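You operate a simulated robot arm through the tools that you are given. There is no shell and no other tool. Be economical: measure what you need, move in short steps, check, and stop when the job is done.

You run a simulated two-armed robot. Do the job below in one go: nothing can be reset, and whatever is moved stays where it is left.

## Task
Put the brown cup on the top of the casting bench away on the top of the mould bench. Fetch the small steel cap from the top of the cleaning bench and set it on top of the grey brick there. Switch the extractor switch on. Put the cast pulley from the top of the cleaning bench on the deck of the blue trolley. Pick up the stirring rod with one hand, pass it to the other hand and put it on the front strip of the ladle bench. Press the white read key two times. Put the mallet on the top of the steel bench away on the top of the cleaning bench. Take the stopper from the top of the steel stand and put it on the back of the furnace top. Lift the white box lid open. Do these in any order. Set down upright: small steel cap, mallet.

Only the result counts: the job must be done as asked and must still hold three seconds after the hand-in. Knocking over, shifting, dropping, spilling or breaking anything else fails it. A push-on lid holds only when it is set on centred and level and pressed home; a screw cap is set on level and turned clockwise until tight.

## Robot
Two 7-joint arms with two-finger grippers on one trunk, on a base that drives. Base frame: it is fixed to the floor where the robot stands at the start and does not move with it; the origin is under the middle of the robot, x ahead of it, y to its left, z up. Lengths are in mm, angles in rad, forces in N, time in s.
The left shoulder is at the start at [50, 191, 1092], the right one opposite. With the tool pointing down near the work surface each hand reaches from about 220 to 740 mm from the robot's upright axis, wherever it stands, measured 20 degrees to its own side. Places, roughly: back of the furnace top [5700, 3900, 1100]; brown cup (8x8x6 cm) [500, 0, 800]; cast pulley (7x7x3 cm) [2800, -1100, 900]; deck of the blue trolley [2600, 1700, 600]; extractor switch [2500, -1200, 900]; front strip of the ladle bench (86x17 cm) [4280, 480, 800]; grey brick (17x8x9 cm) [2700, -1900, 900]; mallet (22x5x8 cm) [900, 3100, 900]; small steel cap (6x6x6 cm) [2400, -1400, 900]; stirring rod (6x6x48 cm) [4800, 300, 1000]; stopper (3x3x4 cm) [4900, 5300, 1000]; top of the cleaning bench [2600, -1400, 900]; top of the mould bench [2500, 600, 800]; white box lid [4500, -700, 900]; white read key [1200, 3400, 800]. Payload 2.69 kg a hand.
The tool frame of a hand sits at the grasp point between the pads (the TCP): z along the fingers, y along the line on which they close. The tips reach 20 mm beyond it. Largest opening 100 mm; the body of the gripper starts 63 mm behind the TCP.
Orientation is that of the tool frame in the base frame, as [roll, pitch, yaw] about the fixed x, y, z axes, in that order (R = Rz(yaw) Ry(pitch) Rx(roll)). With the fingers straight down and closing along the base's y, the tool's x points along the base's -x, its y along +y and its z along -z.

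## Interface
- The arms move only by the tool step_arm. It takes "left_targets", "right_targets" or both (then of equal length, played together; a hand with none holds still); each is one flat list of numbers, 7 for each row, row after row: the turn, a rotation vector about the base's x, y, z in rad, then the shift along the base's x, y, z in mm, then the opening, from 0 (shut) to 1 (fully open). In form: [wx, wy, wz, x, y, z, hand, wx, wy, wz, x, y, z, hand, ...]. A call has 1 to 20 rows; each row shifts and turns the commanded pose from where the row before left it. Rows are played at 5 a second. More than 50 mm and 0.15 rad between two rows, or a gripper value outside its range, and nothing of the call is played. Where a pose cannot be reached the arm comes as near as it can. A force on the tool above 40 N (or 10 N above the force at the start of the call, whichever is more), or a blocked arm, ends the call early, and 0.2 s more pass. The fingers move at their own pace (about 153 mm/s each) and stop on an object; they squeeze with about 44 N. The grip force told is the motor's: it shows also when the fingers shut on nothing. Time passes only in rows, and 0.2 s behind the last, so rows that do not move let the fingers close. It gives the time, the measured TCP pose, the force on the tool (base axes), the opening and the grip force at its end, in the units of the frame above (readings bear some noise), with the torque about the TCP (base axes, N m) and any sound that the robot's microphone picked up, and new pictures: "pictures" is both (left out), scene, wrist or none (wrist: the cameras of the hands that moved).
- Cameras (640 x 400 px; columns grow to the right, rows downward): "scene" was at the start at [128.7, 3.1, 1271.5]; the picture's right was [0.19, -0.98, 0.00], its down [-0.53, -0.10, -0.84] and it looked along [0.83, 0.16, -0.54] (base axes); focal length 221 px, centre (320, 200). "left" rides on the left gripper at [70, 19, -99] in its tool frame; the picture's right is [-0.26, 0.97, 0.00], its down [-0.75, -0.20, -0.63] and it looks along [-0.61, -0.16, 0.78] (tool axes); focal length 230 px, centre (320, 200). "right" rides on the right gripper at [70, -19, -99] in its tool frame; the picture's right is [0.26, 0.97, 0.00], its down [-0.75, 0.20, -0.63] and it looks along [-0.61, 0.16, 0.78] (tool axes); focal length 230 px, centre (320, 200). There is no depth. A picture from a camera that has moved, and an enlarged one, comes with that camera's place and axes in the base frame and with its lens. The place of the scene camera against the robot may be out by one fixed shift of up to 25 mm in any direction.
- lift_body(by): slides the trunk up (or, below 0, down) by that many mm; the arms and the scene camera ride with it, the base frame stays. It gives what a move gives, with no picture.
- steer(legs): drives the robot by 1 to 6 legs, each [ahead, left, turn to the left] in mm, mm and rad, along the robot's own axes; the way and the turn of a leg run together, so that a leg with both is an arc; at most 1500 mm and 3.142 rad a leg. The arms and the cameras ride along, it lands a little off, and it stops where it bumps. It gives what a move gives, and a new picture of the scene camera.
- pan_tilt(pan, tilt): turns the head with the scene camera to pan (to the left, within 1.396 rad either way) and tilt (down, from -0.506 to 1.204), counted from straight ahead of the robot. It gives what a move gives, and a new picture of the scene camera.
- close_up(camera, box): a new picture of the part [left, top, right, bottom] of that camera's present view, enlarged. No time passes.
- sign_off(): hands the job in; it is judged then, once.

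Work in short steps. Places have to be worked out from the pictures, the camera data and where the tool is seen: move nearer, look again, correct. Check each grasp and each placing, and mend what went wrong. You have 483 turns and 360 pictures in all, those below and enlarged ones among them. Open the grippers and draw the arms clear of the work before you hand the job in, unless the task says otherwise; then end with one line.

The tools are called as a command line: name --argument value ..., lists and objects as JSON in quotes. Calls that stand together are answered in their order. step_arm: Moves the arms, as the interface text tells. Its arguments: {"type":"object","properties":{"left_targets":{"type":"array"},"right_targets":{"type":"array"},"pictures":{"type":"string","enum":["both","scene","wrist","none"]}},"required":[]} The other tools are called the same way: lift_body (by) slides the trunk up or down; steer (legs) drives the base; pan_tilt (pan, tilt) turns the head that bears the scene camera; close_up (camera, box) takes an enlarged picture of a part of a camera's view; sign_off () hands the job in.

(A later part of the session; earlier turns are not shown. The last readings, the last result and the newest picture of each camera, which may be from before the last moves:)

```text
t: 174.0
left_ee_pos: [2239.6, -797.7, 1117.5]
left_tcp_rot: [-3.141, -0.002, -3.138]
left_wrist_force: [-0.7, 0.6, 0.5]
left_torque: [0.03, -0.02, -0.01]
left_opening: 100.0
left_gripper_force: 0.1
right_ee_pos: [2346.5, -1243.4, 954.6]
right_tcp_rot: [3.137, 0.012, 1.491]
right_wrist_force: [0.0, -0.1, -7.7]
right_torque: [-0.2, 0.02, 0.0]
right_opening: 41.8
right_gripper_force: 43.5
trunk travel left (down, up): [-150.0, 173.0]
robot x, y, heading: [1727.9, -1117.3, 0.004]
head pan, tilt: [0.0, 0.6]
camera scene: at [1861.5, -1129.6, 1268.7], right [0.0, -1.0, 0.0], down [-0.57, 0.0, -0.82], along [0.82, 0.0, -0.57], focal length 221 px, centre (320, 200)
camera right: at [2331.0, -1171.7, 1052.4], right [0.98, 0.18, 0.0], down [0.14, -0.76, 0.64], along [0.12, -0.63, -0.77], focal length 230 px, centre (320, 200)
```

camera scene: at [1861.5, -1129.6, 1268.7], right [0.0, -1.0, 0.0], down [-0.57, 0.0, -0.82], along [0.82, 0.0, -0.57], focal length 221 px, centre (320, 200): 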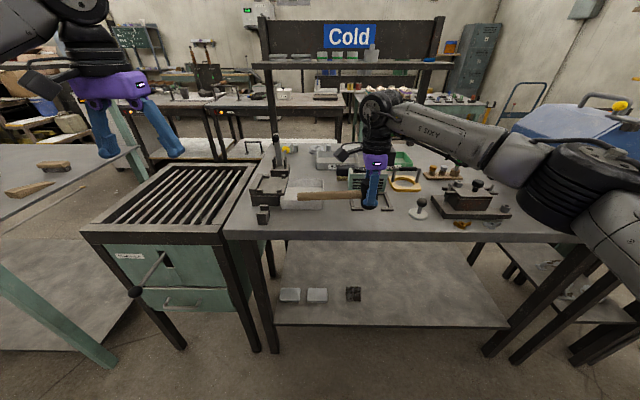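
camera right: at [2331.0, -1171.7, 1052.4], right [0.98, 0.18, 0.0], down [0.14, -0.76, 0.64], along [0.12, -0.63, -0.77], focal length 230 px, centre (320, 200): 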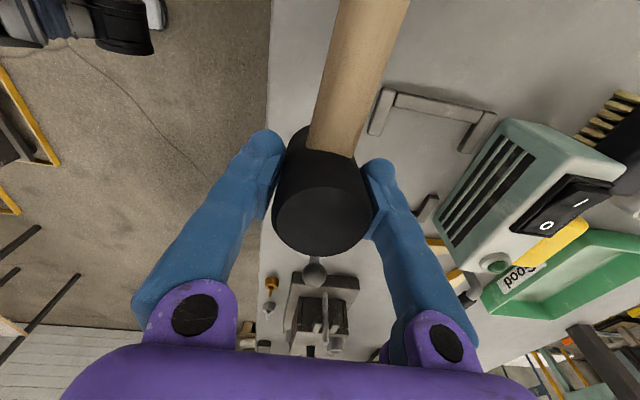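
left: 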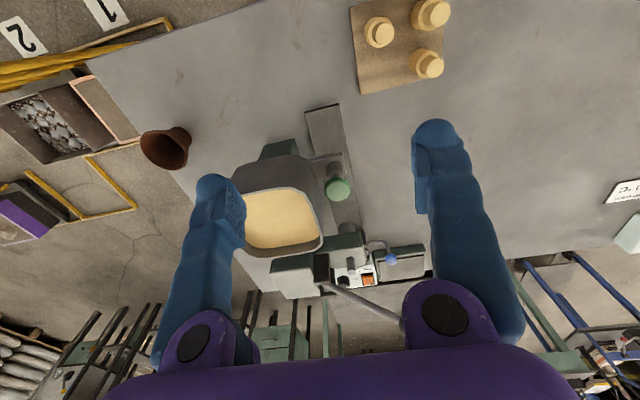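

Position is good. I lower in smaller steps to find the bench.

step_arm --right_targets '[0, 0, 0, 0, 0, -20, 0, 0, 0, 0, 0, 0, -15, 0]' --pictures "none"

step_arm --right_targets '[0, 0, 0, 0, 0, -5, 0, 0, 0, 0, 0, 0, -5, 0]' --pictures "scene"

```text
t: 174.6
left_ee_pos: [2237.3, -797.3, 1115.9]
left_tcp_rot: [-3.14, -0.002, -3.138]
left_wrist_force: [-0.5, 0.3, -0.3]
left_torque: [-0.01, -0.02, 0.01]
left_opening: 100.1
left_gripper_force: 0.0
right_ee_pos: [2345.8, -1243.6, 920.4]
right_tcp_rot: [3.137, 0.013, 1.491]
right_wrist_force: [-0.5, 0.2, -8.3]
right_torque: [-0.2, 0.06, 0.02]
right_opening: 41.8
right_gripper_force: 43.8
trunk travel left (down, up): [-150.0, 173.0]
robot x, y, heading: [1729.1, -1114.4, 0.0]
head pan, tilt: [0.0, 0.6]
```

```text
t: 175.2
left_ee_pos: [2237.3, -797.1, 1114.7]
left_tcp_rot: [-3.14, -0.002, -3.137]
left_wrist_force: [0.5, 0.8, -0.5]
left_torque: [-0.01, 0.01, 0.02]
left_opening: 100.0
left_gripper_force: 0.0
right_ee_pos: [2345.5, -1244.2, 910.9]
right_tcp_rot: [3.138, 0.011, 1.492]
right_wrist_force: [0.5, -0.4, -8.1]
right_torque: [-0.19, 0.03, -0.01]
right_opening: 41.5
right_gripper_force: 44.0
trunk travel left (down, up): [-150.0, 173.0]
robot x, y, heading: [1732.4, -1115.1, 0.002]
head pan, tilt: [0.0, 0.6]
camera scene: at [1861.1, -1129.5, 1268.7], right [0.0, -1.0, 0.0], down [-0.57, 0.0, -0.82], along [0.82, 0.0, -0.57], focal length 221 px, centre (320, 200)
```

scene: 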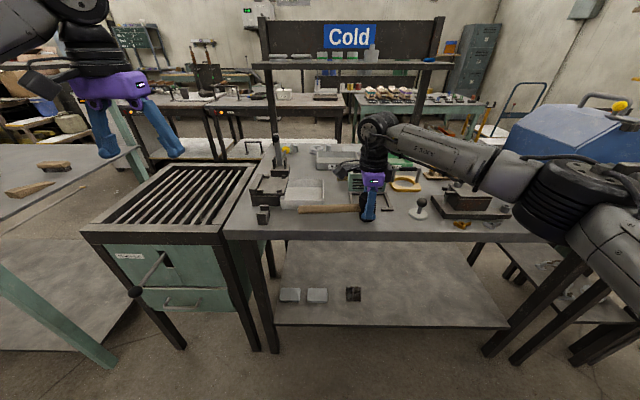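

close_up --camera "scene" --box '[280, 160, 440, 260]'

```text
4.00 times, centred on (360, 210) of scene
camera zoom: at [1861.1, -1129.5, 1268.7], right [0.0, -1.0, 0.0], down [-0.57, 0.0, -0.82], along [0.82, 0.0, -0.57], focal length 885 px, centre (160, 160)
```

zoom: 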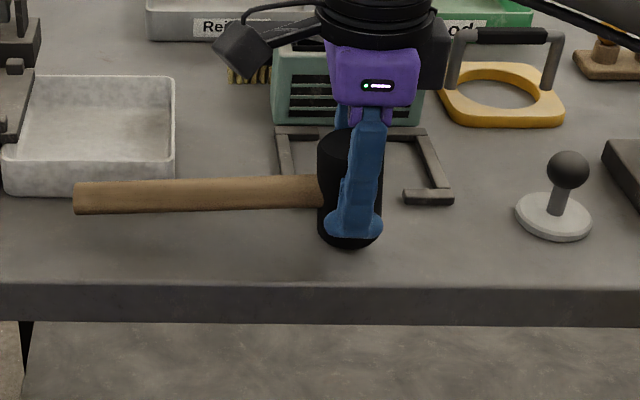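

Close to the surface, with the handle level. Continuing in small steps till contact.

step_arm --right_targets '[0, 0, 0, 0, 0, -4, 0, 0, 0, 0, 0, 0, -4, 0]' --pictures "none"

step_arm --right_targets '[0, 0, 0, 0, 0, -4, 0, 0, 0, 0, 0, 0, -3, 0]' --pictures "none"

step_arm --right_targets '[0, 0, 0, 0, 0, -3, 0]' --pictures "none"

```text
t: 175.8
left_ee_pos: [2236.1, -796.3, 1115.7]
left_tcp_rot: [-3.141, 0.0, -3.139]
left_wrist_force: [0.0, -0.6, 0.0]
left_torque: [0.05, -0.01, 0.0]
left_opening: 100.0
left_gripper_force: 0.0
right_ee_pos: [2344.3, -1245.5, 905.6]
right_tcp_rot: [3.137, 0.011, 1.489]
right_wrist_force: [-1.7, -0.2, 0.8]
right_torque: [-0.17, 0.12, 0.01]
right_opening: 41.9
right_gripper_force: 43.6
trunk travel left (down, up): [-150.0, 173.0]
robot x, y, heading: [1729.2, -1117.3, 0.0]
head pan, tilt: [0.0, 0.6]
```

```text
t: 176.4
left_ee_pos: [2234.1, -798.2, 1118.5]
left_tcp_rot: [-3.141, 0.003, -3.139]
left_wrist_force: [-1.3, 0.5, -0.7]
left_torque: [0.03, 0.0, 0.02]
left_opening: 100.3
left_gripper_force: 0.0
right_ee_pos: [2345.5, -1244.8, 905.1]
right_tcp_rot: [3.124, 0.008, 1.49]
right_wrist_force: [1.7, -7.0, 39.0]
right_torque: [0.29, -0.1, -0.03]
right_opening: 42.2
right_gripper_force: 43.9
trunk travel left (down, up): [-150.0, 173.0]
robot x, y, heading: [1728.2, -1117.4, -0.004]
head pan, tilt: [0.0, 0.6]
```

```text
t: 176.9
left_ee_pos: [2235.9, -797.1, 1115.9]
left_tcp_rot: [-3.141, 0.002, -3.14]
left_wrist_force: [0.6, 0.1, -0.9]
left_torque: [0.01, 0.02, 0.0]
left_opening: 99.9
left_gripper_force: 0.0
right_ee_pos: [2346.2, -1244.6, 906.4]
right_tcp_rot: [3.123, 0.003, 1.489]
right_wrist_force: [-8.8, -2.2, 18.7]
right_torque: [0.15, 0.41, 0.16]
right_opening: 41.9
right_gripper_force: 44.3
trunk travel left (down, up): [-150.0, 173.0]
robot x, y, heading: [1732.9, -1116.4, -0.002]
head pan, tilt: [0.0, 0.6]
stopped in row 1 (right hand): the force on the tool passed its limit at 50 N (the readings are from after the stop); the commanded pose is now the measured one
```

The head is on the bench (contact at TCP 906). I relax, open partly, and check before withdrawing.

step_arm --right_targets '[0, 0, 0, 0, 0, 1, 0, 0, 0, 0, 0, 0, 0, 0.5, 0, 0, 0, 0, 0, 0, 0.62, 0, 0, 0, 0, 0, 0, 0.62]' --pictures "wrist"

close_up --camera "scene" --box '[280, 160, 440, 260]'

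```text
t: 177.9
left_ee_pos: [2236.6, -796.5, 1116.7]
left_tcp_rot: [-3.14, -0.001, -3.14]
left_wrist_force: [-0.1, -0.8, -0.8]
left_torque: [0.01, 0.0, -0.02]
left_opening: 100.0
left_gripper_force: 0.0
right_ee_pos: [2347.9, -1246.3, 902.7]
right_tcp_rot: [3.126, 0.006, 1.489]
right_wrist_force: [-0.3, -0.4, -0.6]
right_torque: [-0.03, 0.01, -0.01]
right_opening: 62.0
right_gripper_force: 0.0
trunk travel left (down, up): [-150.0, 173.0]
robot x, y, heading: [1729.7, -1118.3, 0.002]
head pan, tilt: [0.0, 0.6]
camera right: at [2331.4, -1172.8, 1000.5], right [0.98, 0.18, 0.01], down [0.13, -0.76, 0.64], along [0.12, -0.63, -0.77], focal length 230 px, centre (320, 200)
```

right: 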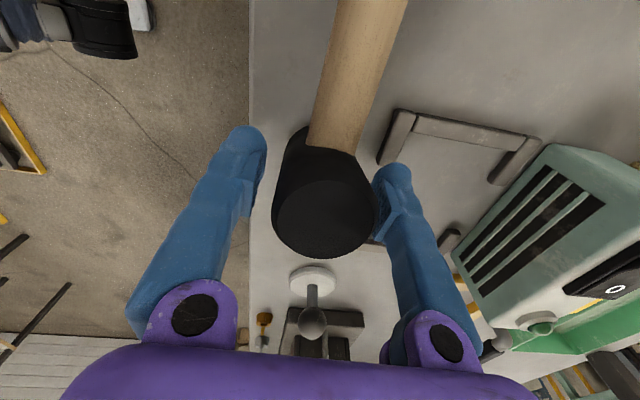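

```text
4.00 times, centred on (360, 210) of scene
camera zoom: at [1860.2, -1129.5, 1268.8], right [0.0, -1.0, 0.0], down [-0.56, 0.0, -0.83], along [0.83, 0.0, -0.56], focal length 885 px, centre (160, 160)
```

zoom: 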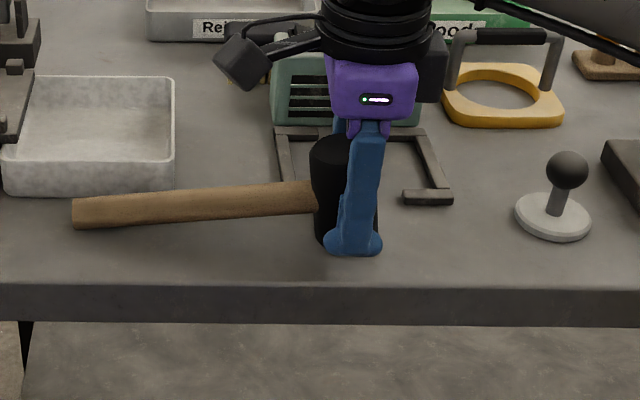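

It settled with only a very slight change. I shift to centre the fingers, then withdraw upward and look.

step_arm --right_targets '[0, 0, 0, -3, 0, 0, 0.62, 0, 0, 0, 0, 0, 20, 0.62, 0, 0, 0, 0, 0, 40, 0.62, 0, 0, 0, 0, 0, 45, 0.62, 0, 0, 0, 0, 0, 45, 1]' --pictures "wrist"

close_up --camera "scene" --box '[280, 160, 440, 260]'

```text
t: 179.1
left_ee_pos: [2236.9, -797.8, 1116.8]
left_tcp_rot: [3.14, 0.0, -3.139]
left_wrist_force: [0.2, -0.5, 0.6]
left_torque: [-0.01, -0.07, 0.0]
left_opening: 99.7
left_gripper_force: 0.0
right_ee_pos: [2344.6, -1245.5, 1052.1]
right_tcp_rot: [3.127, 0.006, 1.488]
right_wrist_force: [-0.2, 0.1, 0.0]
right_torque: [0.01, -0.01, -0.01]
right_opening: 100.1
right_gripper_force: 0.1
trunk travel left (down, up): [-150.0, 173.0]
robot x, y, heading: [1736.0, -1112.0, 0.001]
head pan, tilt: [0.0, 0.6]
camera right: at [2328.8, -1173.9, 1150.6], right [0.98, 0.18, 0.01], down [0.13, -0.76, 0.64], along [0.12, -0.63, -0.77], focal length 230 px, centre (320, 200)
```

right: 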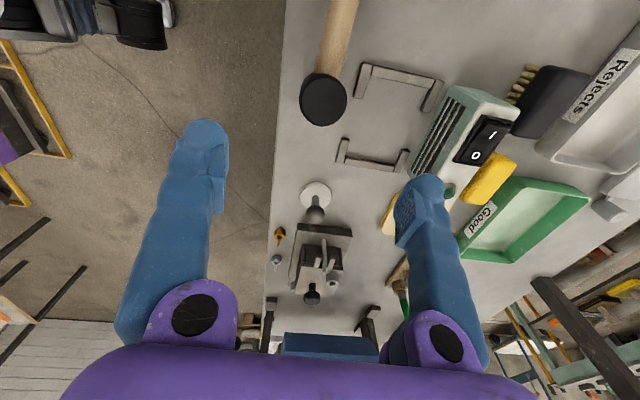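

```text
4.00 times, centred on (360, 210) of scene
camera zoom: at [1859.9, -1129.1, 1268.8], right [0.0, -1.0, 0.0], down [-0.56, 0.0, -0.83], along [0.83, 0.0, -0.56], focal length 885 px, centre (160, 160)
```

zoom: 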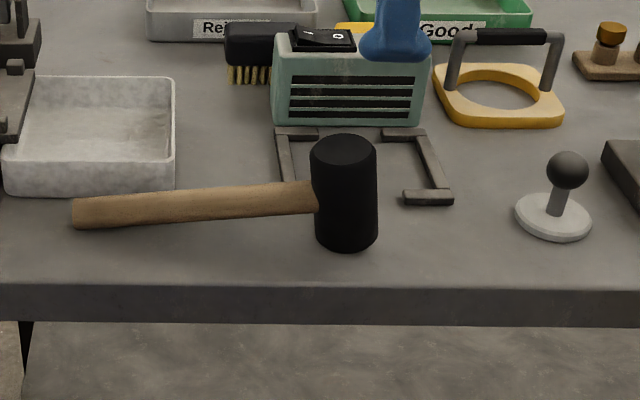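

The mallet stands upright on the bench. Next the extractor switch: triangulation puts the "I" end at about (2513, -1232, 938). I shut the right hand and drive 190 mm nearer.

step_arm --right_targets '[0, 0, 0, 0, 10, 30, 0, 0, 0, 0, -20, 10, 0, 0]' --pictures "none"

steer --legs '[[190, 0, 0]]'

close_up --camera "right" --box '[0, 0, 640, 400]'

```text
t: 179.7
left_ee_pos: [2237.1, -797.8, 1116.1]
left_tcp_rot: [-3.141, -0.001, -3.139]
left_wrist_force: [0.5, -0.1, -0.2]
left_torque: [0.01, 0.0, 0.03]
left_opening: 99.9
left_gripper_force: 0.1
right_ee_pos: [2325.0, -1224.7, 1083.4]
right_tcp_rot: [3.126, 0.008, 1.49]
right_wrist_force: [-0.9, -0.1, 0.2]
right_torque: [0.0, 0.0, -0.02]
right_opening: 0.0
right_gripper_force: 29.5
trunk travel left (down, up): [-150.0, 173.0]
robot x, y, heading: [1729.9, -1118.5, -0.002]
head pan, tilt: [0.0, 0.6]
```

```text
t: 181.2
left_ee_pos: [2426.5, -795.0, 1116.9]
left_tcp_rot: [3.141, -0.003, -3.135]
left_wrist_force: [0.5, 0.7, -0.4]
left_torque: [0.02, 0.03, 0.02]
left_opening: 99.8
left_gripper_force: 0.1
right_ee_pos: [2514.7, -1223.4, 1081.7]
right_tcp_rot: [3.126, 0.006, 1.491]
right_wrist_force: [0.2, -0.1, -0.9]
right_torque: [0.01, 0.02, -0.03]
right_opening: 0.0
right_gripper_force: 30.0
trunk travel left (down, up): [-150.0, 173.0]
robot x, y, heading: [1921.7, -1117.2, 0.005]
head pan, tilt: [0.0, 0.6]
camera scene: at [2050.1, -1128.7, 1268.7], right [0.0, -1.0, 0.0], down [-0.57, 0.0, -0.82], along [0.82, 0.0, -0.57], focal length 221 px, centre (320, 200)
```

scene: 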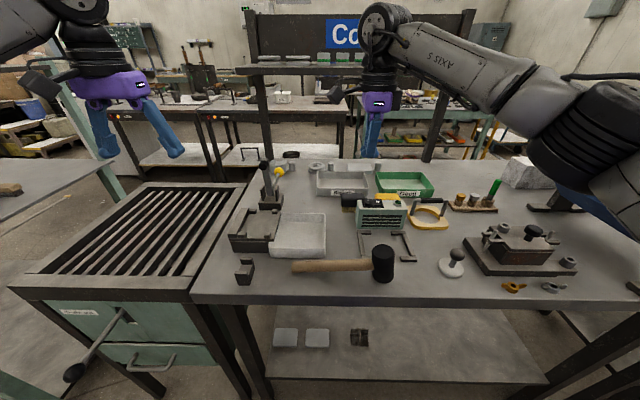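

```text
1.00 times, centred on (320, 200) of right (not enlarged: the box is as wide or as high as the picture)
camera zoom: at [2498.3, -1150.3, 1180.1], right [0.98, 0.18, 0.01], down [0.13, -0.76, 0.64], along [0.13, -0.63, -0.77], focal length 230 px, centre (320, 200)
```

zoom: 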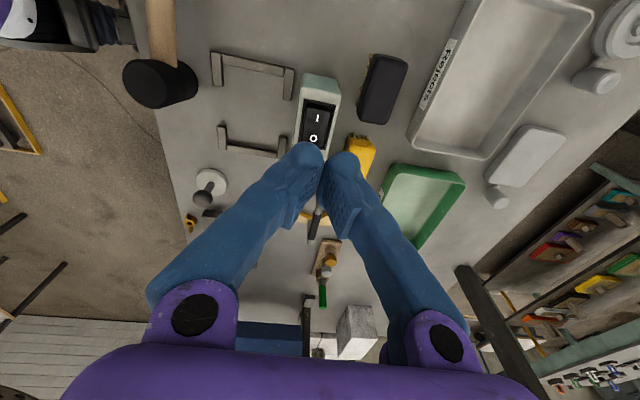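

The "I" end is at (2515, -1236). I move over its outer half and descend to just above it.

step_arm --right_targets '[0, 0, 0, 0, -5, -40, 0, 0, 0, 0, 0, -5, -40, 0, 0, 0, 0, 0, 0, -25, 0]' --pictures "wrist"

```text
t: 182.0
left_ee_pos: [2425.5, -795.8, 1116.2]
left_tcp_rot: [3.139, -0.001, -3.137]
left_wrist_force: [0.5, -0.9, -0.2]
left_torque: [-0.01, -0.02, 0.01]
left_opening: 100.1
left_gripper_force: 0.1
right_ee_pos: [2514.6, -1232.3, 976.6]
right_tcp_rot: [3.127, 0.008, 1.492]
right_wrist_force: [-0.2, 0.0, -0.4]
right_torque: [0.01, 0.0, -0.02]
right_opening: 0.0
right_gripper_force: 29.5
trunk travel left (down, up): [-150.0, 173.0]
robot x, y, heading: [1919.6, -1114.7, 0.001]
head pan, tilt: [0.0, 0.6]
camera right: at [2497.7, -1160.3, 1074.8], right [0.98, 0.18, 0.01], down [0.13, -0.76, 0.64], along [0.13, -0.63, -0.77], focal length 230 px, centre (320, 200)
```

right: 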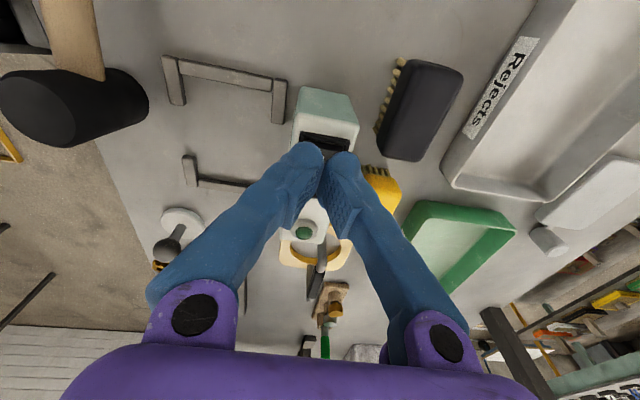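

Well aligned over the raised "I" end. Pressing down in small steps, listening for a click.

step_arm --right_targets '[0, 0, 0, 1, 0, -6, 0, 0, 0, 0, 0, 0, -5, 0, 0, 0, 0, 0, 0, -4, 0]' --pictures "none"

step_arm --right_targets '[0, 0, 0, 0, 0, -3, 0, 0, 0, 0, 0, 0, -3, 0]' --pictures "none"

step_arm --right_targets '[0, 0, 0, 0, 0, -3, 0]' --pictures "wrist"

```text
t: 182.8
left_ee_pos: [2425.5, -794.3, 1116.7]
left_tcp_rot: [3.141, 0.002, -3.136]
left_wrist_force: [0.2, -0.2, -0.2]
left_torque: [0.0, 0.01, 0.0]
left_opening: 100.1
left_gripper_force: 0.0
right_ee_pos: [2515.6, -1231.9, 962.2]
right_tcp_rot: [3.126, 0.008, 1.491]
right_wrist_force: [-0.2, -0.6, -0.3]
right_torque: [0.0, -0.02, -0.03]
right_opening: 0.0
right_gripper_force: 29.8
trunk travel left (down, up): [-150.0, 173.0]
robot x, y, heading: [1920.8, -1112.3, 0.002]
head pan, tilt: [0.0, 0.6]
```

```text
t: 183.4
left_ee_pos: [2425.0, -795.1, 1117.3]
left_tcp_rot: [3.14, 0.002, -3.136]
left_wrist_force: [-0.1, -0.2, 0.1]
left_torque: [-0.03, 0.01, 0.01]
left_opening: 99.8
left_gripper_force: 0.1
right_ee_pos: [2515.2, -1232.0, 956.9]
right_tcp_rot: [3.127, 0.006, 1.491]
right_wrist_force: [-0.6, 0.2, 0.8]
right_torque: [-0.03, -0.02, 0.02]
right_opening: 0.0
right_gripper_force: 30.0
trunk travel left (down, up): [-150.0, 173.0]
robot x, y, heading: [1917.2, -1113.0, 0.007]
head pan, tilt: [0.0, 0.6]
```

```text
t: 183.8
left_ee_pos: [2425.0, -796.5, 1116.0]
left_tcp_rot: [-3.142, 0.0, -3.136]
left_wrist_force: [0.9, -0.6, -0.7]
left_torque: [-0.05, 0.02, -0.03]
left_opening: 100.0
left_gripper_force: 0.1
right_ee_pos: [2514.3, -1232.0, 954.2]
right_tcp_rot: [3.125, 0.007, 1.492]
right_wrist_force: [-1.2, -0.2, 3.6]
right_torque: [-0.04, 0.06, 0.01]
right_opening: 0.2
right_gripper_force: 29.2
trunk travel left (down, up): [-150.0, 173.0]
robot x, y, heading: [1919.4, -1117.0, 0.005]
head pan, tilt: [0.0, 0.6]
camera right: at [2498.8, -1159.9, 1051.8], right [0.98, 0.18, 0.01], down [0.13, -0.76, 0.64], along [0.13, -0.63, -0.77], focal length 230 px, centre (320, 200)
```

right: 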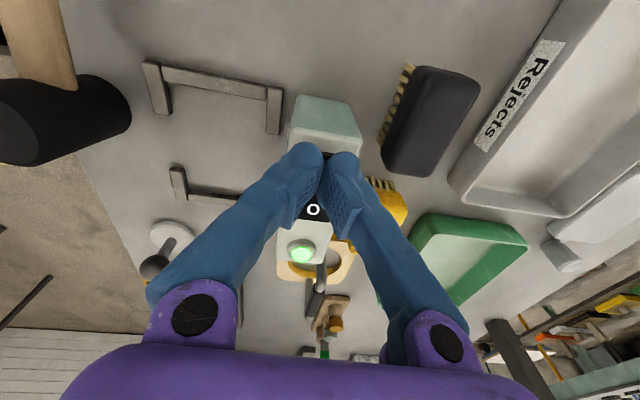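

The green lamp is lit: the extractor is on. I lift off and go over to the steel cap near (2365, -1395).

step_arm --right_targets '[0, 0, 0, 0, 0, 25, 0, 0, 0, 0, 0, 0, 45, 0, 0, 0, 0, 0, 0, 35, 0.3, 0, 0, 0, -30, -32, 0, 0.6, 0, 0, 0, -30, -32, 0, 0.6, 0, 0, 0, -30, -32, 0, 0.6, 0, 0, 0, -30, -32, 0, 0.6, 0, 0, 0, -30, -34, 0, 0.6]' --pictures "both"

```text
t: 185.6
left_ee_pos: [2424.3, -795.3, 1117.6]
left_tcp_rot: [3.141, -0.002, -3.136]
left_wrist_force: [0.0, -0.4, -0.6]
left_torque: [0.01, -0.03, -0.03]
left_opening: 100.2
left_gripper_force: 0.1
right_ee_pos: [2362.7, -1394.8, 1059.2]
right_tcp_rot: [3.124, 0.005, 1.493]
right_wrist_force: [-0.7, -0.2, -0.4]
right_torque: [0.0, 0.01, 0.05]
right_opening: 60.1
right_gripper_force: 0.0
trunk travel left (down, up): [-150.0, 173.0]
robot x, y, heading: [1918.6, -1114.7, 0.005]
head pan, tilt: [0.0, 0.6]
camera scene: at [2048.6, -1129.5, 1269.0], right [0.0, -1.0, 0.0], down [-0.56, 0.0, -0.83], along [0.83, 0.0, -0.56], focal length 221 px, centre (320, 200)
camera right: at [2346.7, -1322.9, 1157.7], right [0.98, 0.18, 0.01], down [0.13, -0.76, 0.64], along [0.13, -0.63, -0.77], focal length 230 px, centre (320, 200)
```

scene: 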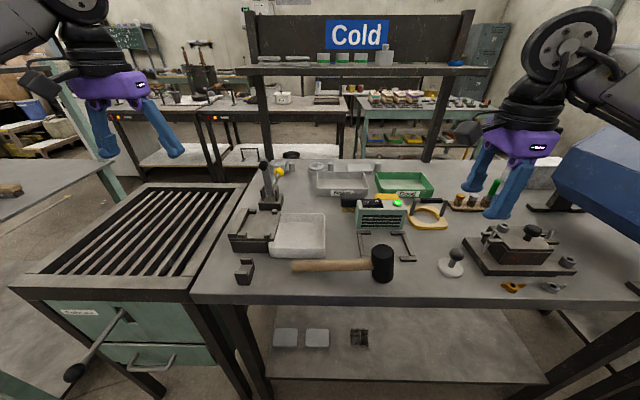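
right: 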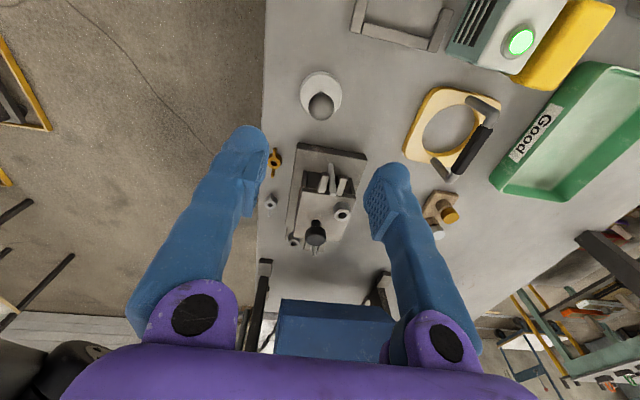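

The knob is at (2365, -1400, 906). I descend over it with the fingers astride in x.

step_arm --right_targets '[0, 0, 0, 1, -2, -45, 0.6, 0, 0, 0, 1, -2, -45, 0.6, 0, 0, 0, 0, -1, -40, 0.6]' --pictures "wrist"

```text
t: 186.4
left_ee_pos: [2425.9, -795.3, 1117.7]
left_tcp_rot: [-3.141, 0.0, -3.136]
left_wrist_force: [0.0, -0.7, -0.1]
left_torque: [0.02, -0.02, -0.03]
left_opening: 99.8
left_gripper_force: 0.0
right_ee_pos: [2366.0, -1399.2, 928.3]
right_tcp_rot: [3.125, 0.008, 1.492]
right_wrist_force: [0.1, -0.6, 0.6]
right_torque: [0.02, 0.01, 0.01]
right_opening: 60.1
right_gripper_force: 0.0
trunk travel left (down, up): [-150.0, 173.0]
robot x, y, heading: [1918.9, -1114.9, 0.001]
head pan, tilt: [0.0, 0.6]
camera right: at [2349.4, -1326.1, 1026.7], right [0.98, 0.18, 0.01], down [0.13, -0.76, 0.64], along [0.13, -0.63, -0.77], focal length 230 px, centre (320, 200)
```

right: 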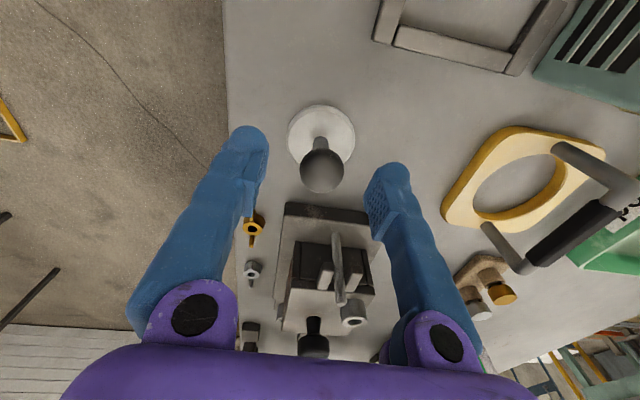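

Centred. Lowering to the knob and closing.

step_arm --right_targets '[0, 0, 0, 0, 0, -14, 0.6, 0, 0, 0, 0, 0, -13, 0.6, 0, 0, 0, 0, 0, 0, 0, 0, 0, 0, 0, 0, 0, 0, 0, 0, 0, 0, 0, 0, 0]' --pictures "none"

step_arm --right_targets '[0, 0, 0, 0, 0, 25, 0, 0, 0, 0, 0, 0, 35, 0]' --pictures "both"

```text
t: 187.6
left_ee_pos: [2425.6, -794.9, 1116.9]
left_tcp_rot: [-3.14, -0.001, -3.137]
left_wrist_force: [0.4, -0.2, 0.1]
left_torque: [0.0, 0.0, 0.01]
left_opening: 99.8
left_gripper_force: 0.0
right_ee_pos: [2366.7, -1398.4, 902.0]
right_tcp_rot: [3.125, 0.008, 1.492]
right_wrist_force: [0.8, -0.7, 0.1]
right_torque: [0.05, -0.01, -0.01]
right_opening: 18.3
right_gripper_force: 44.0
trunk travel left (down, up): [-150.0, 173.0]
robot x, y, heading: [1922.4, -1116.2, 0.004]
head pan, tilt: [0.0, 0.6]
```

```text
t: 188.2
left_ee_pos: [2424.8, -794.3, 1116.3]
left_tcp_rot: [3.141, 0.0, -3.136]
left_wrist_force: [-0.4, 0.1, -0.3]
left_torque: [0.03, 0.03, 0.01]
left_opening: 100.0
left_gripper_force: 0.1
right_ee_pos: [2365.6, -1398.8, 961.4]
right_tcp_rot: [3.127, 0.006, 1.493]
right_wrist_force: [-0.5, -0.3, -0.8]
right_torque: [0.0, 0.01, 0.03]
right_opening: 18.2
right_gripper_force: 43.4
trunk travel left (down, up): [-150.0, 173.0]
robot x, y, heading: [1919.5, -1115.5, 0.003]
head pan, tilt: [0.0, 0.6]
camera scene: at [2049.4, -1128.5, 1268.8], right [0.0, -1.0, 0.0], down [-0.56, 0.0, -0.83], along [0.83, 0.0, -0.56], focal length 221 px, centre (320, 200)
camera right: at [2349.5, -1327.4, 1059.9], right [0.98, 0.18, 0.01], down [0.13, -0.76, 0.64], along [0.13, -0.63, -0.77], focal length 230 px, centre (320, 200)
```

scene: 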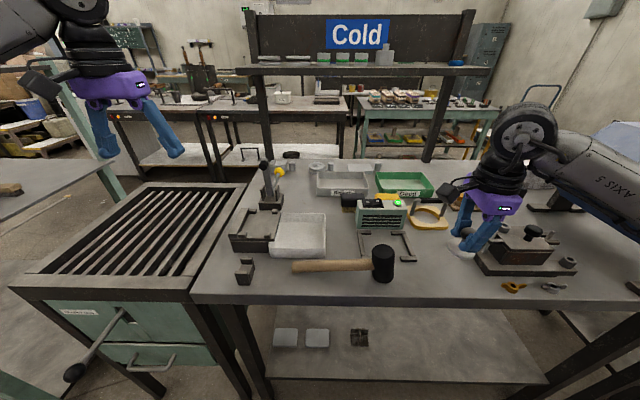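
right: 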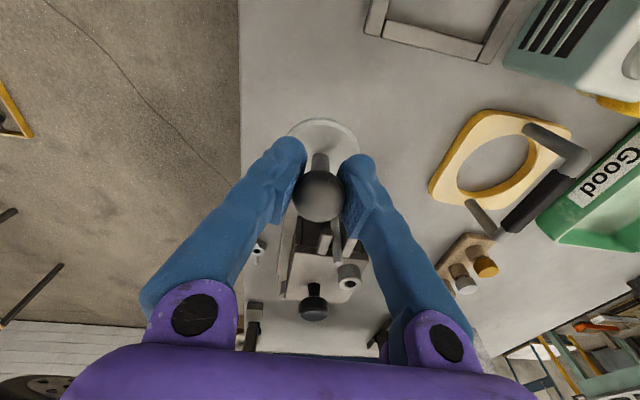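

The cap is lifted by its knob. The brick (~(2665, -1770)) sits behind the blue drum, so I raise the trunk for clearance, back off, and sidle right for a better view.

lift_body --by 150

steer --legs '[[-130, 0, 0], [0, -400, 0]]'

pan_tilt --pan -0.3 --tilt 0.6

```text
t: 190.0
left_ee_pos: [2426.1, -794.6, 1266.1]
left_tcp_rot: [-3.14, 0.0, -3.137]
left_wrist_force: [0.6, 0.0, -0.6]
left_torque: [0.02, 0.02, 0.0]
left_opening: 99.9
left_gripper_force: 0.1
right_ee_pos: [2365.6, -1399.6, 1111.4]
right_tcp_rot: [3.126, 0.007, 1.491]
right_wrist_force: [0.4, 0.0, -1.7]
right_torque: [-0.01, 0.04, -0.03]
right_opening: 17.8
right_gripper_force: 42.9
trunk travel left (down, up): [-300.0, 23.0]
robot x, y, heading: [1920.4, -1114.8, 0.004]
head pan, tilt: [0.0, 0.6]
```

```text
t: 194.9
left_ee_pos: [2294.9, -1194.9, 1265.3]
left_tcp_rot: [-3.142, 0.0, -3.136]
left_wrist_force: [0.4, 0.2, -0.2]
left_torque: [-0.02, 0.0, 0.01]
left_opening: 99.8
left_gripper_force: 0.1
right_ee_pos: [2237.4, -1799.9, 1111.6]
right_tcp_rot: [3.126, 0.007, 1.493]
right_wrist_force: [-0.1, -0.4, -1.2]
right_torque: [0.01, 0.0, 0.0]
right_opening: 17.6
right_gripper_force: 43.5
trunk travel left (down, up): [-300.0, 23.0]
robot x, y, heading: [1791.8, -1512.4, 0.006]
head pan, tilt: [0.0, 0.6]
camera scene: at [1920.9, -1529.7, 1418.8], right [0.0, -1.0, 0.0], down [-0.56, 0.0, -0.83], along [0.83, 0.0, -0.56], focal length 221 px, centre (320, 200)
```

scene: 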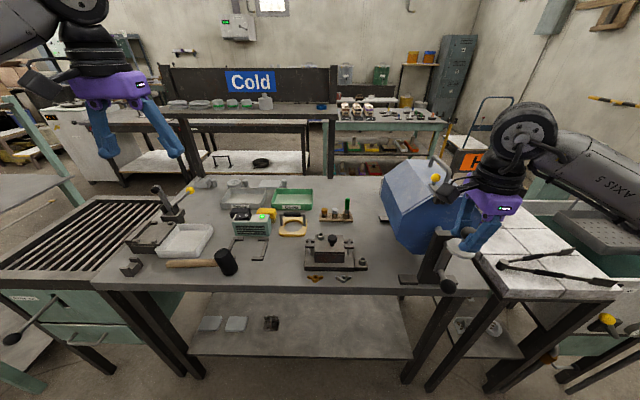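

```text
t: 195.7
left_ee_pos: [2295.4, -1196.0, 1266.7]
left_tcp_rot: [3.141, 0.0, -3.135]
left_wrist_force: [-0.4, 0.3, 0.0]
left_torque: [0.01, -0.01, 0.01]
left_opening: 100.0
left_gripper_force: 0.1
right_ee_pos: [2237.7, -1800.4, 1112.2]
right_tcp_rot: [3.126, 0.007, 1.493]
right_wrist_force: [-0.1, -0.3, -0.6]
right_torque: [-0.01, -0.01, 0.04]
right_opening: 17.7
right_gripper_force: 43.1
trunk travel left (down, up): [-300.0, 23.0]
robot x, y, heading: [1794.2, -1519.1, 0.002]
head pan, tilt: [-0.3, 0.6]
camera scene: at [1917.0, -1555.6, 1418.8], right [-0.29, -0.96, 0.0], down [-0.54, 0.16, -0.83], along [0.79, -0.24, -0.56], focal length 221 px, centre (320, 200)
```

scene: 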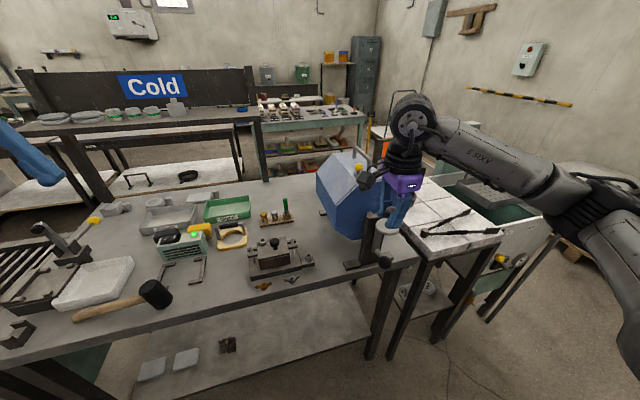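

The "Cold" rack works out to stand far back at x≈4000, so there is a ~1 m aisle behind the cleaning bench, from which both the brick and the pulley are reachable. I carry the cap round by the left side; first leg back to the gap.

steer --legs '[[-170, 0, 0], [0, 1400, 0], [0, 1400, 0]]'

pan_tilt --pan 0.3 --tilt 0.5

```text
t: 221.1
left_ee_pos: [2066.0, 1601.8, 1266.1]
left_tcp_rot: [3.141, -0.001, -3.095]
left_wrist_force: [-0.6, 0.0, -0.6]
left_torque: [-0.01, 0.0, 0.02]
left_opening: 99.9
left_gripper_force: 0.1
right_ee_pos: [2032.8, 994.0, 1111.6]
right_tcp_rot: [3.125, 0.007, 1.533]
right_wrist_force: [0.6, 0.4, -0.4]
right_torque: [0.01, -0.01, 0.03]
right_opening: 16.8
right_gripper_force: 42.6
trunk travel left (down, up): [-300.0, 23.0]
robot x, y, heading: [1574.6, 1262.3, 0.045]
head pan, tilt: [-0.3, 0.6]
camera scene: at [1700.7, 1225.6, 1418.8], right [-0.25, -0.97, 0.0], down [-0.55, 0.14, -0.83], along [0.8, -0.21, -0.56], focal length 221 px, centre (320, 200)
```

scene: 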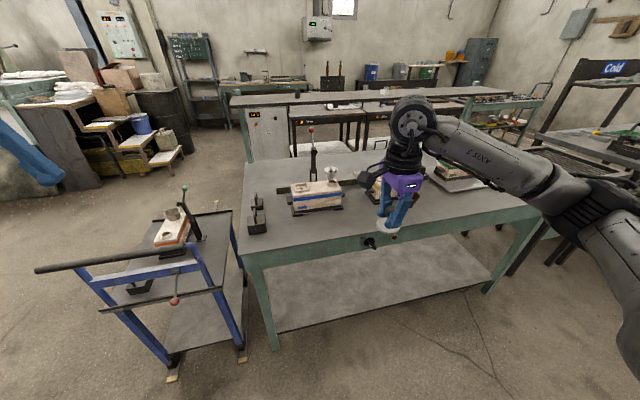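

```text
t: 222.1
left_ee_pos: [2065.8, 1600.7, 1266.0]
left_tcp_rot: [3.141, 0.0, -3.094]
left_wrist_force: [-0.1, 0.0, -0.4]
left_torque: [-0.03, 0.0, 0.03]
left_opening: 100.0
left_gripper_force: 0.0
right_ee_pos: [2031.7, 994.6, 1111.3]
right_tcp_rot: [3.126, 0.007, 1.535]
right_wrist_force: [-0.6, -0.2, -0.7]
right_torque: [-0.01, 0.0, -0.02]
right_opening: 16.4
right_gripper_force: 42.6
trunk travel left (down, up): [-300.0, 23.0]
robot x, y, heading: [1579.3, 1261.0, 0.045]
head pan, tilt: [0.3, 0.499]
camera scene: at [1700.8, 1278.5, 1427.9], right [0.34, -0.94, 0.0], down [-0.45, -0.16, -0.88], along [0.83, 0.3, -0.48], focal length 221 px, centre (320, 200)
```

scene: 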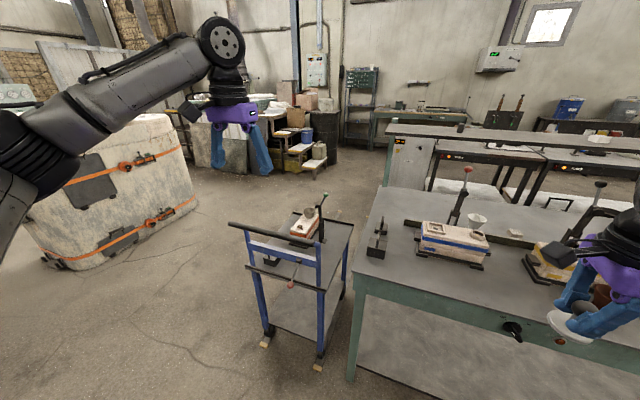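

The grip opening is creeping down (18.3→16.4). I check the cap with the wrist camera.

close_up --camera "right" --box '[220, 60, 420, 240]'

```text
2.22 times, centred on (320, 150) of right
camera zoom: at [2012.2, 1065.7, 1209.8], right [0.97, 0.22, 0.01], down [0.16, -0.75, 0.64], along [0.15, -0.62, -0.77], focal length 511 px, centre (320, 311)
```

zoom: 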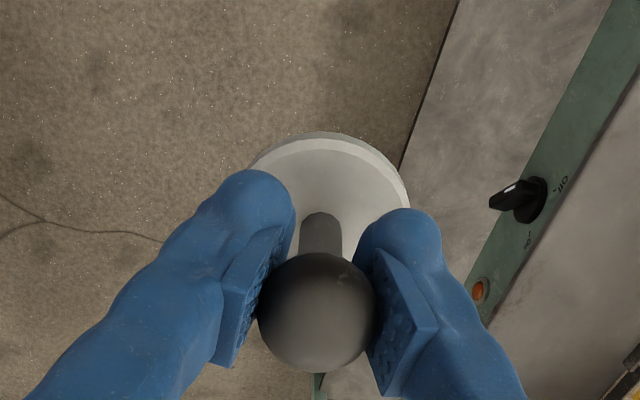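

The fingers are on the underside of the knob, so it's captive. I continue to the gap left of the trolley and around.

steer --legs '[[0, 0, -0.045], [0, 1200, 0], [1000, 0, 0], [850, 0, 0]]'

pan_tilt --pan -1.1 --tilt 0.5

```text
t: 242.4
left_ee_pos: [3933.7, 2805.6, 1266.2]
left_tcp_rot: [3.141, 0.0, 3.14]
left_wrist_force: [-0.6, -0.5, 0.6]
left_torque: [0.03, 0.0, -0.01]
left_opening: 99.9
left_gripper_force: 0.1
right_ee_pos: [3868.8, 2200.7, 1110.9]
right_tcp_rot: [3.126, 0.008, 1.482]
right_wrist_force: [0.7, -0.3, -0.7]
right_torque: [0.01, 0.03, -0.02]
right_opening: 15.5
right_gripper_force: 41.7
trunk travel left (down, up): [-300.0, 23.0]
robot x, y, heading: [3423.4, 2487.7, -0.008]
head pan, tilt: [0.3, 0.499]
camera scene: at [3553.7, 2501.6, 1427.9], right [0.29, -0.96, 0.0], down [-0.46, -0.14, -0.88], along [0.84, 0.26, -0.48], focal length 221 px, centre (320, 200)
```

scene: 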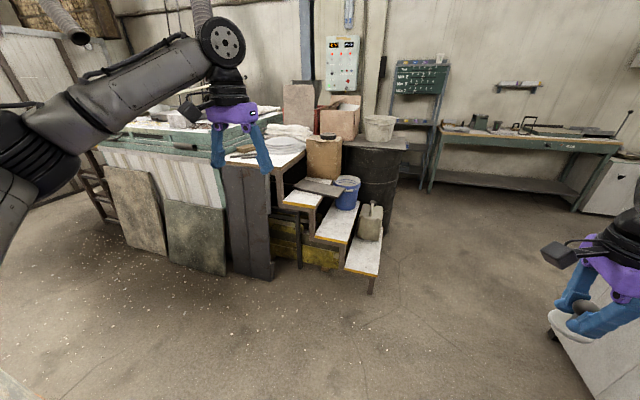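

```text
t: 243.9
left_ee_pos: [3933.2, 2805.4, 1267.1]
left_tcp_rot: [-3.141, 0.001, 3.139]
left_wrist_force: [0.0, -0.1, 0.5]
left_torque: [-0.02, 0.02, 0.01]
left_opening: 100.1
left_gripper_force: 0.1
right_ee_pos: [3869.4, 2202.3, 1112.3]
right_tcp_rot: [3.125, 0.007, 1.484]
right_wrist_force: [0.3, 0.4, -1.1]
right_torque: [0.0, 0.0, 0.02]
right_opening: 15.6
right_gripper_force: 41.1
trunk travel left (down, up): [-300.0, 23.0]
robot x, y, heading: [3423.2, 2485.0, -0.004]
head pan, tilt: [-1.1, 0.499]
camera scene: at [3507.4, 2393.9, 1427.9], right [-0.89, -0.45, 0.0], down [-0.22, 0.43, -0.88], along [0.4, -0.78, -0.48], focal length 221 px, centre (320, 200)
```

scene: 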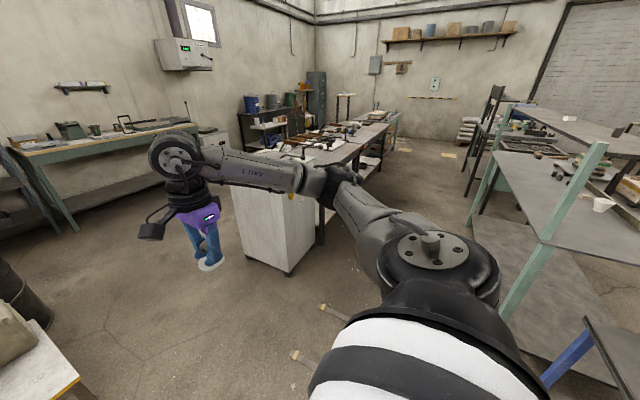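

The back aisle (x≈3000–4200) looks clear. I turn round here to face -x and go down the aisle in stages.

steer --legs '[[0, 0, 3.14], [-170, 0, 0], [0, 1300, 0], [0, 1000, 0]]'

pan_tilt --pan 1.0 --tilt 0.5

```text
t: 272.7
left_ee_pos: [3073.8, -131.9, 1266.0]
left_tcp_rot: [3.141, -0.001, -0.001]
left_wrist_force: [0.2, 0.5, 0.8]
left_torque: [0.0, -0.01, 0.01]
left_opening: 99.9
left_gripper_force: 0.0
right_ee_pos: [3138.6, 471.2, 1110.7]
right_tcp_rot: [3.126, 0.008, -1.658]
right_wrist_force: [-0.7, -0.6, -0.7]
right_torque: [0.02, 0.0, 0.01]
right_opening: 13.2
right_gripper_force: 39.8
trunk travel left (down, up): [-300.0, 23.0]
robot x, y, heading: [3585.6, 182.4, 3.138]
head pan, tilt: [-1.1, 0.499]
camera scene: at [3501.7, 251.7, 1427.9], right [0.89, 0.45, 0.0], down [0.22, -0.43, -0.88], along [-0.39, 0.78, -0.48], focal length 221 px, centre (320, 200)
```

scene: 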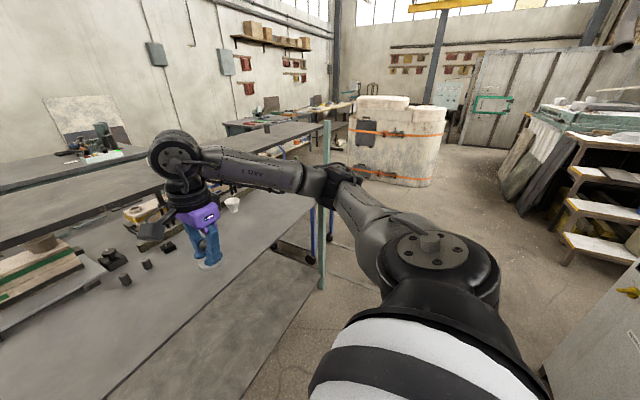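

```text
t: 274.7
left_ee_pos: [3073.2, -130.7, 1265.3]
left_tcp_rot: [-3.141, -0.001, -0.001]
left_wrist_force: [0.2, -0.2, 0.2]
left_torque: [0.0, 0.0, 0.03]
left_opening: 99.9
left_gripper_force: 0.0
right_ee_pos: [3138.8, 471.6, 1112.5]
right_tcp_rot: [3.127, 0.006, -1.66]
right_wrist_force: [0.3, 0.2, -1.2]
right_torque: [0.01, -0.04, -0.02]
right_opening: 13.5
right_gripper_force: 40.1
trunk travel left (down, up): [-300.0, 23.0]
robot x, y, heading: [3581.5, 184.5, 3.136]
head pan, tilt: [1.0, 0.499]
camera scene: at [3493.0, 94.2, 1427.9], right [-0.84, 0.55, 0.0], down [0.26, 0.4, -0.88], along [-0.48, -0.74, -0.48], focal length 221 px, centre (320, 200)
```

scene: 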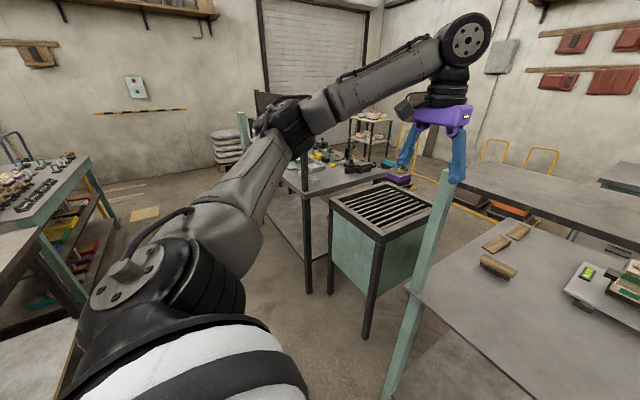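

I go on to behind the cleaning bench and look at what stands there.

steer --legs '[[0, 1000, 0], [0, 600, 0]]'

pan_tilt --pan 0.35 --tilt 0.6

```text
t: 289.1
left_ee_pos: [3042.3, -1712.1, 1268.0]
left_tcp_rot: [3.141, 0.0, -0.02]
left_wrist_force: [0.2, 1.4, 0.4]
left_torque: [0.01, -0.02, -0.02]
left_opening: 100.1
left_gripper_force: 0.0
right_ee_pos: [3116.4, -1109.1, 1111.3]
right_tcp_rot: [3.126, 0.007, -1.677]
right_wrist_force: [0.6, -0.2, 0.0]
right_torque: [0.02, 0.04, 0.02]
right_opening: 12.2
right_gripper_force: 39.6
trunk travel left (down, up): [-300.0, 23.0]
robot x, y, heading: [3554.0, -1405.3, 3.114]
head pan, tilt: [1.0, 0.499]
camera scene: at [3465.8, -1493.6, 1427.9], right [-0.83, 0.56, 0.0], down [0.27, 0.4, -0.88], along [-0.49, -0.73, -0.48], focal length 221 px, centre (320, 200)
```

scene: 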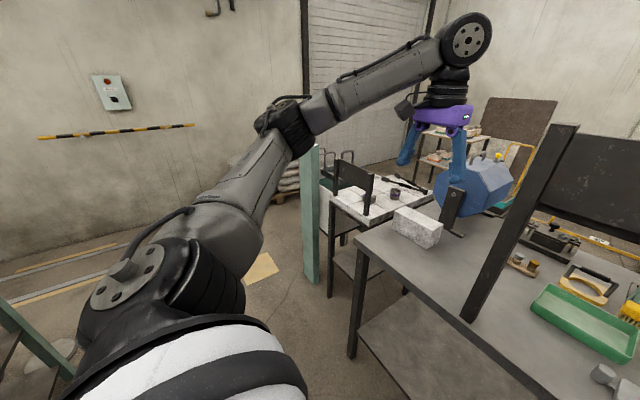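

```text
t: 290.1
left_ee_pos: [3041.6, -1711.4, 1266.7]
left_tcp_rot: [3.141, 0.0, -0.022]
left_wrist_force: [0.6, 0.4, 1.1]
left_torque: [0.05, -0.02, 0.01]
left_opening: 100.1
left_gripper_force: 0.1
right_ee_pos: [3117.5, -1108.0, 1113.1]
right_tcp_rot: [3.125, 0.008, -1.676]
right_wrist_force: [1.1, -0.4, -0.9]
right_torque: [0.0, 0.0, -0.03]
right_opening: 12.1
right_gripper_force: 39.3
trunk travel left (down, up): [-300.0, 23.0]
robot x, y, heading: [3551.2, -1402.7, 3.116]
head pan, tilt: [0.351, 0.6]
camera scene: at [3433.1, -1446.7, 1418.8], right [-0.32, 0.95, 0.0], down [0.54, 0.18, -0.83], along [-0.78, -0.27, -0.56], focal length 221 px, centre (320, 200)
```

scene: 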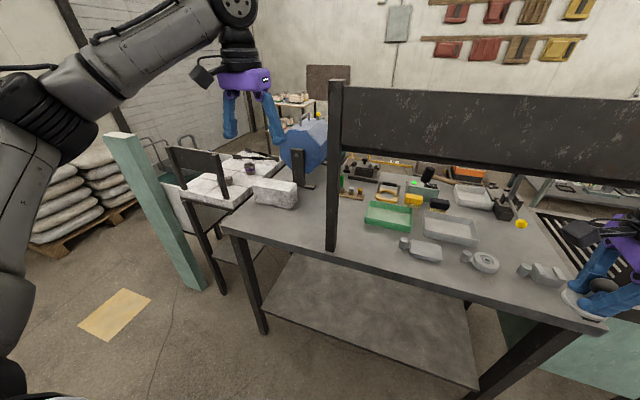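

The brick is at the back right corner, about (2775, -1860), clear of the dark board's post (y≈-1575). I move further along and then closer.

steer --legs '[[0, 600, 0.027], [200, 0, 0]]'

pan_tilt --pan -0.2 --tilt 0.75

close_up --camera "right" --box '[0, 0, 640, 400]'

```text
t: 297.1
left_ee_pos: [2855.4, -2345.9, 1267.0]
left_tcp_rot: [3.141, 0.001, 0.016]
left_wrist_force: [-1.7, 0.1, -0.4]
left_torque: [0.01, -0.01, 0.01]
left_opening: 99.9
left_gripper_force: 0.1
right_ee_pos: [2906.4, -1739.1, 1111.9]
right_tcp_rot: [3.127, 0.007, -1.637]
right_wrist_force: [-0.1, 0.0, -1.7]
right_torque: [-0.01, -0.01, 0.0]
right_opening: 11.8
right_gripper_force: 39.4
trunk travel left (down, up): [-300.0, 23.0]
robot x, y, heading: [3355.1, -2018.7, -3.132]
head pan, tilt: [0.351, 0.6]
camera scene: at [3234.6, -2064.8, 1418.8], right [-0.36, 0.93, 0.0], down [0.53, 0.2, -0.82], along [-0.77, -0.3, -0.57], focal length 221 px, centre (320, 200)
```

scene: 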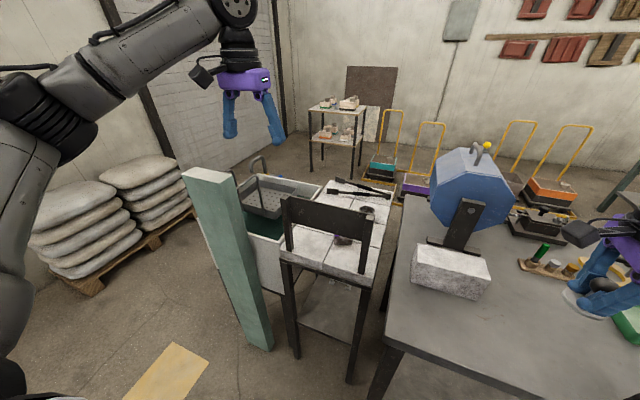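

```text
t: 298.1
left_ee_pos: [2855.1, -2345.0, 1267.6]
left_tcp_rot: [-3.141, 0.001, 0.019]
left_wrist_force: [0.6, -0.2, 0.0]
left_torque: [-0.02, 0.01, 0.03]
left_opening: 100.0
left_gripper_force: 0.1
right_ee_pos: [2906.9, -1740.3, 1111.1]
right_tcp_rot: [3.125, 0.007, -1.638]
right_wrist_force: [-0.1, 0.0, -0.7]
right_torque: [0.02, -0.02, 0.0]
right_opening: 11.5
right_gripper_force: 38.8
trunk travel left (down, up): [-300.0, 23.0]
robot x, y, heading: [3357.4, -2016.5, -3.128]
head pan, tilt: [-0.201, 0.75]
camera scene: at [3236.1, -2018.0, 1405.9], right [0.18, 0.98, 0.0], down [0.67, -0.12, -0.73], along [-0.72, 0.13, -0.68], focal length 221 px, centre (320, 200)
```

scene: 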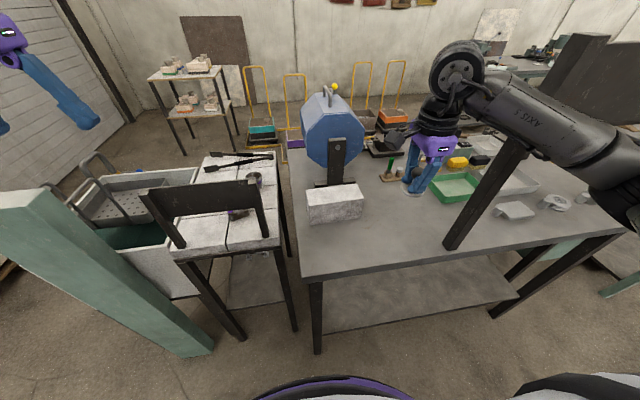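

```text
1.00 times, centred on (320, 200) of right (not enlarged: the box is as wide or as high as the picture)
camera zoom: at [2920.7, -1810.8, 1209.7], right [-0.98, -0.19, 0.01], down [-0.14, 0.76, 0.64], along [-0.13, 0.62, -0.77], focal length 230 px, centre (320, 200)
```

zoom: 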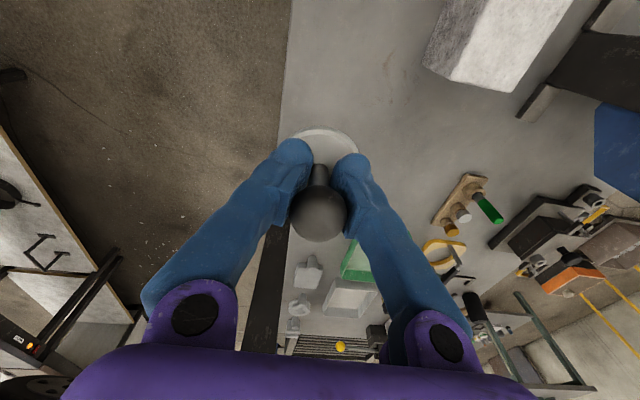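

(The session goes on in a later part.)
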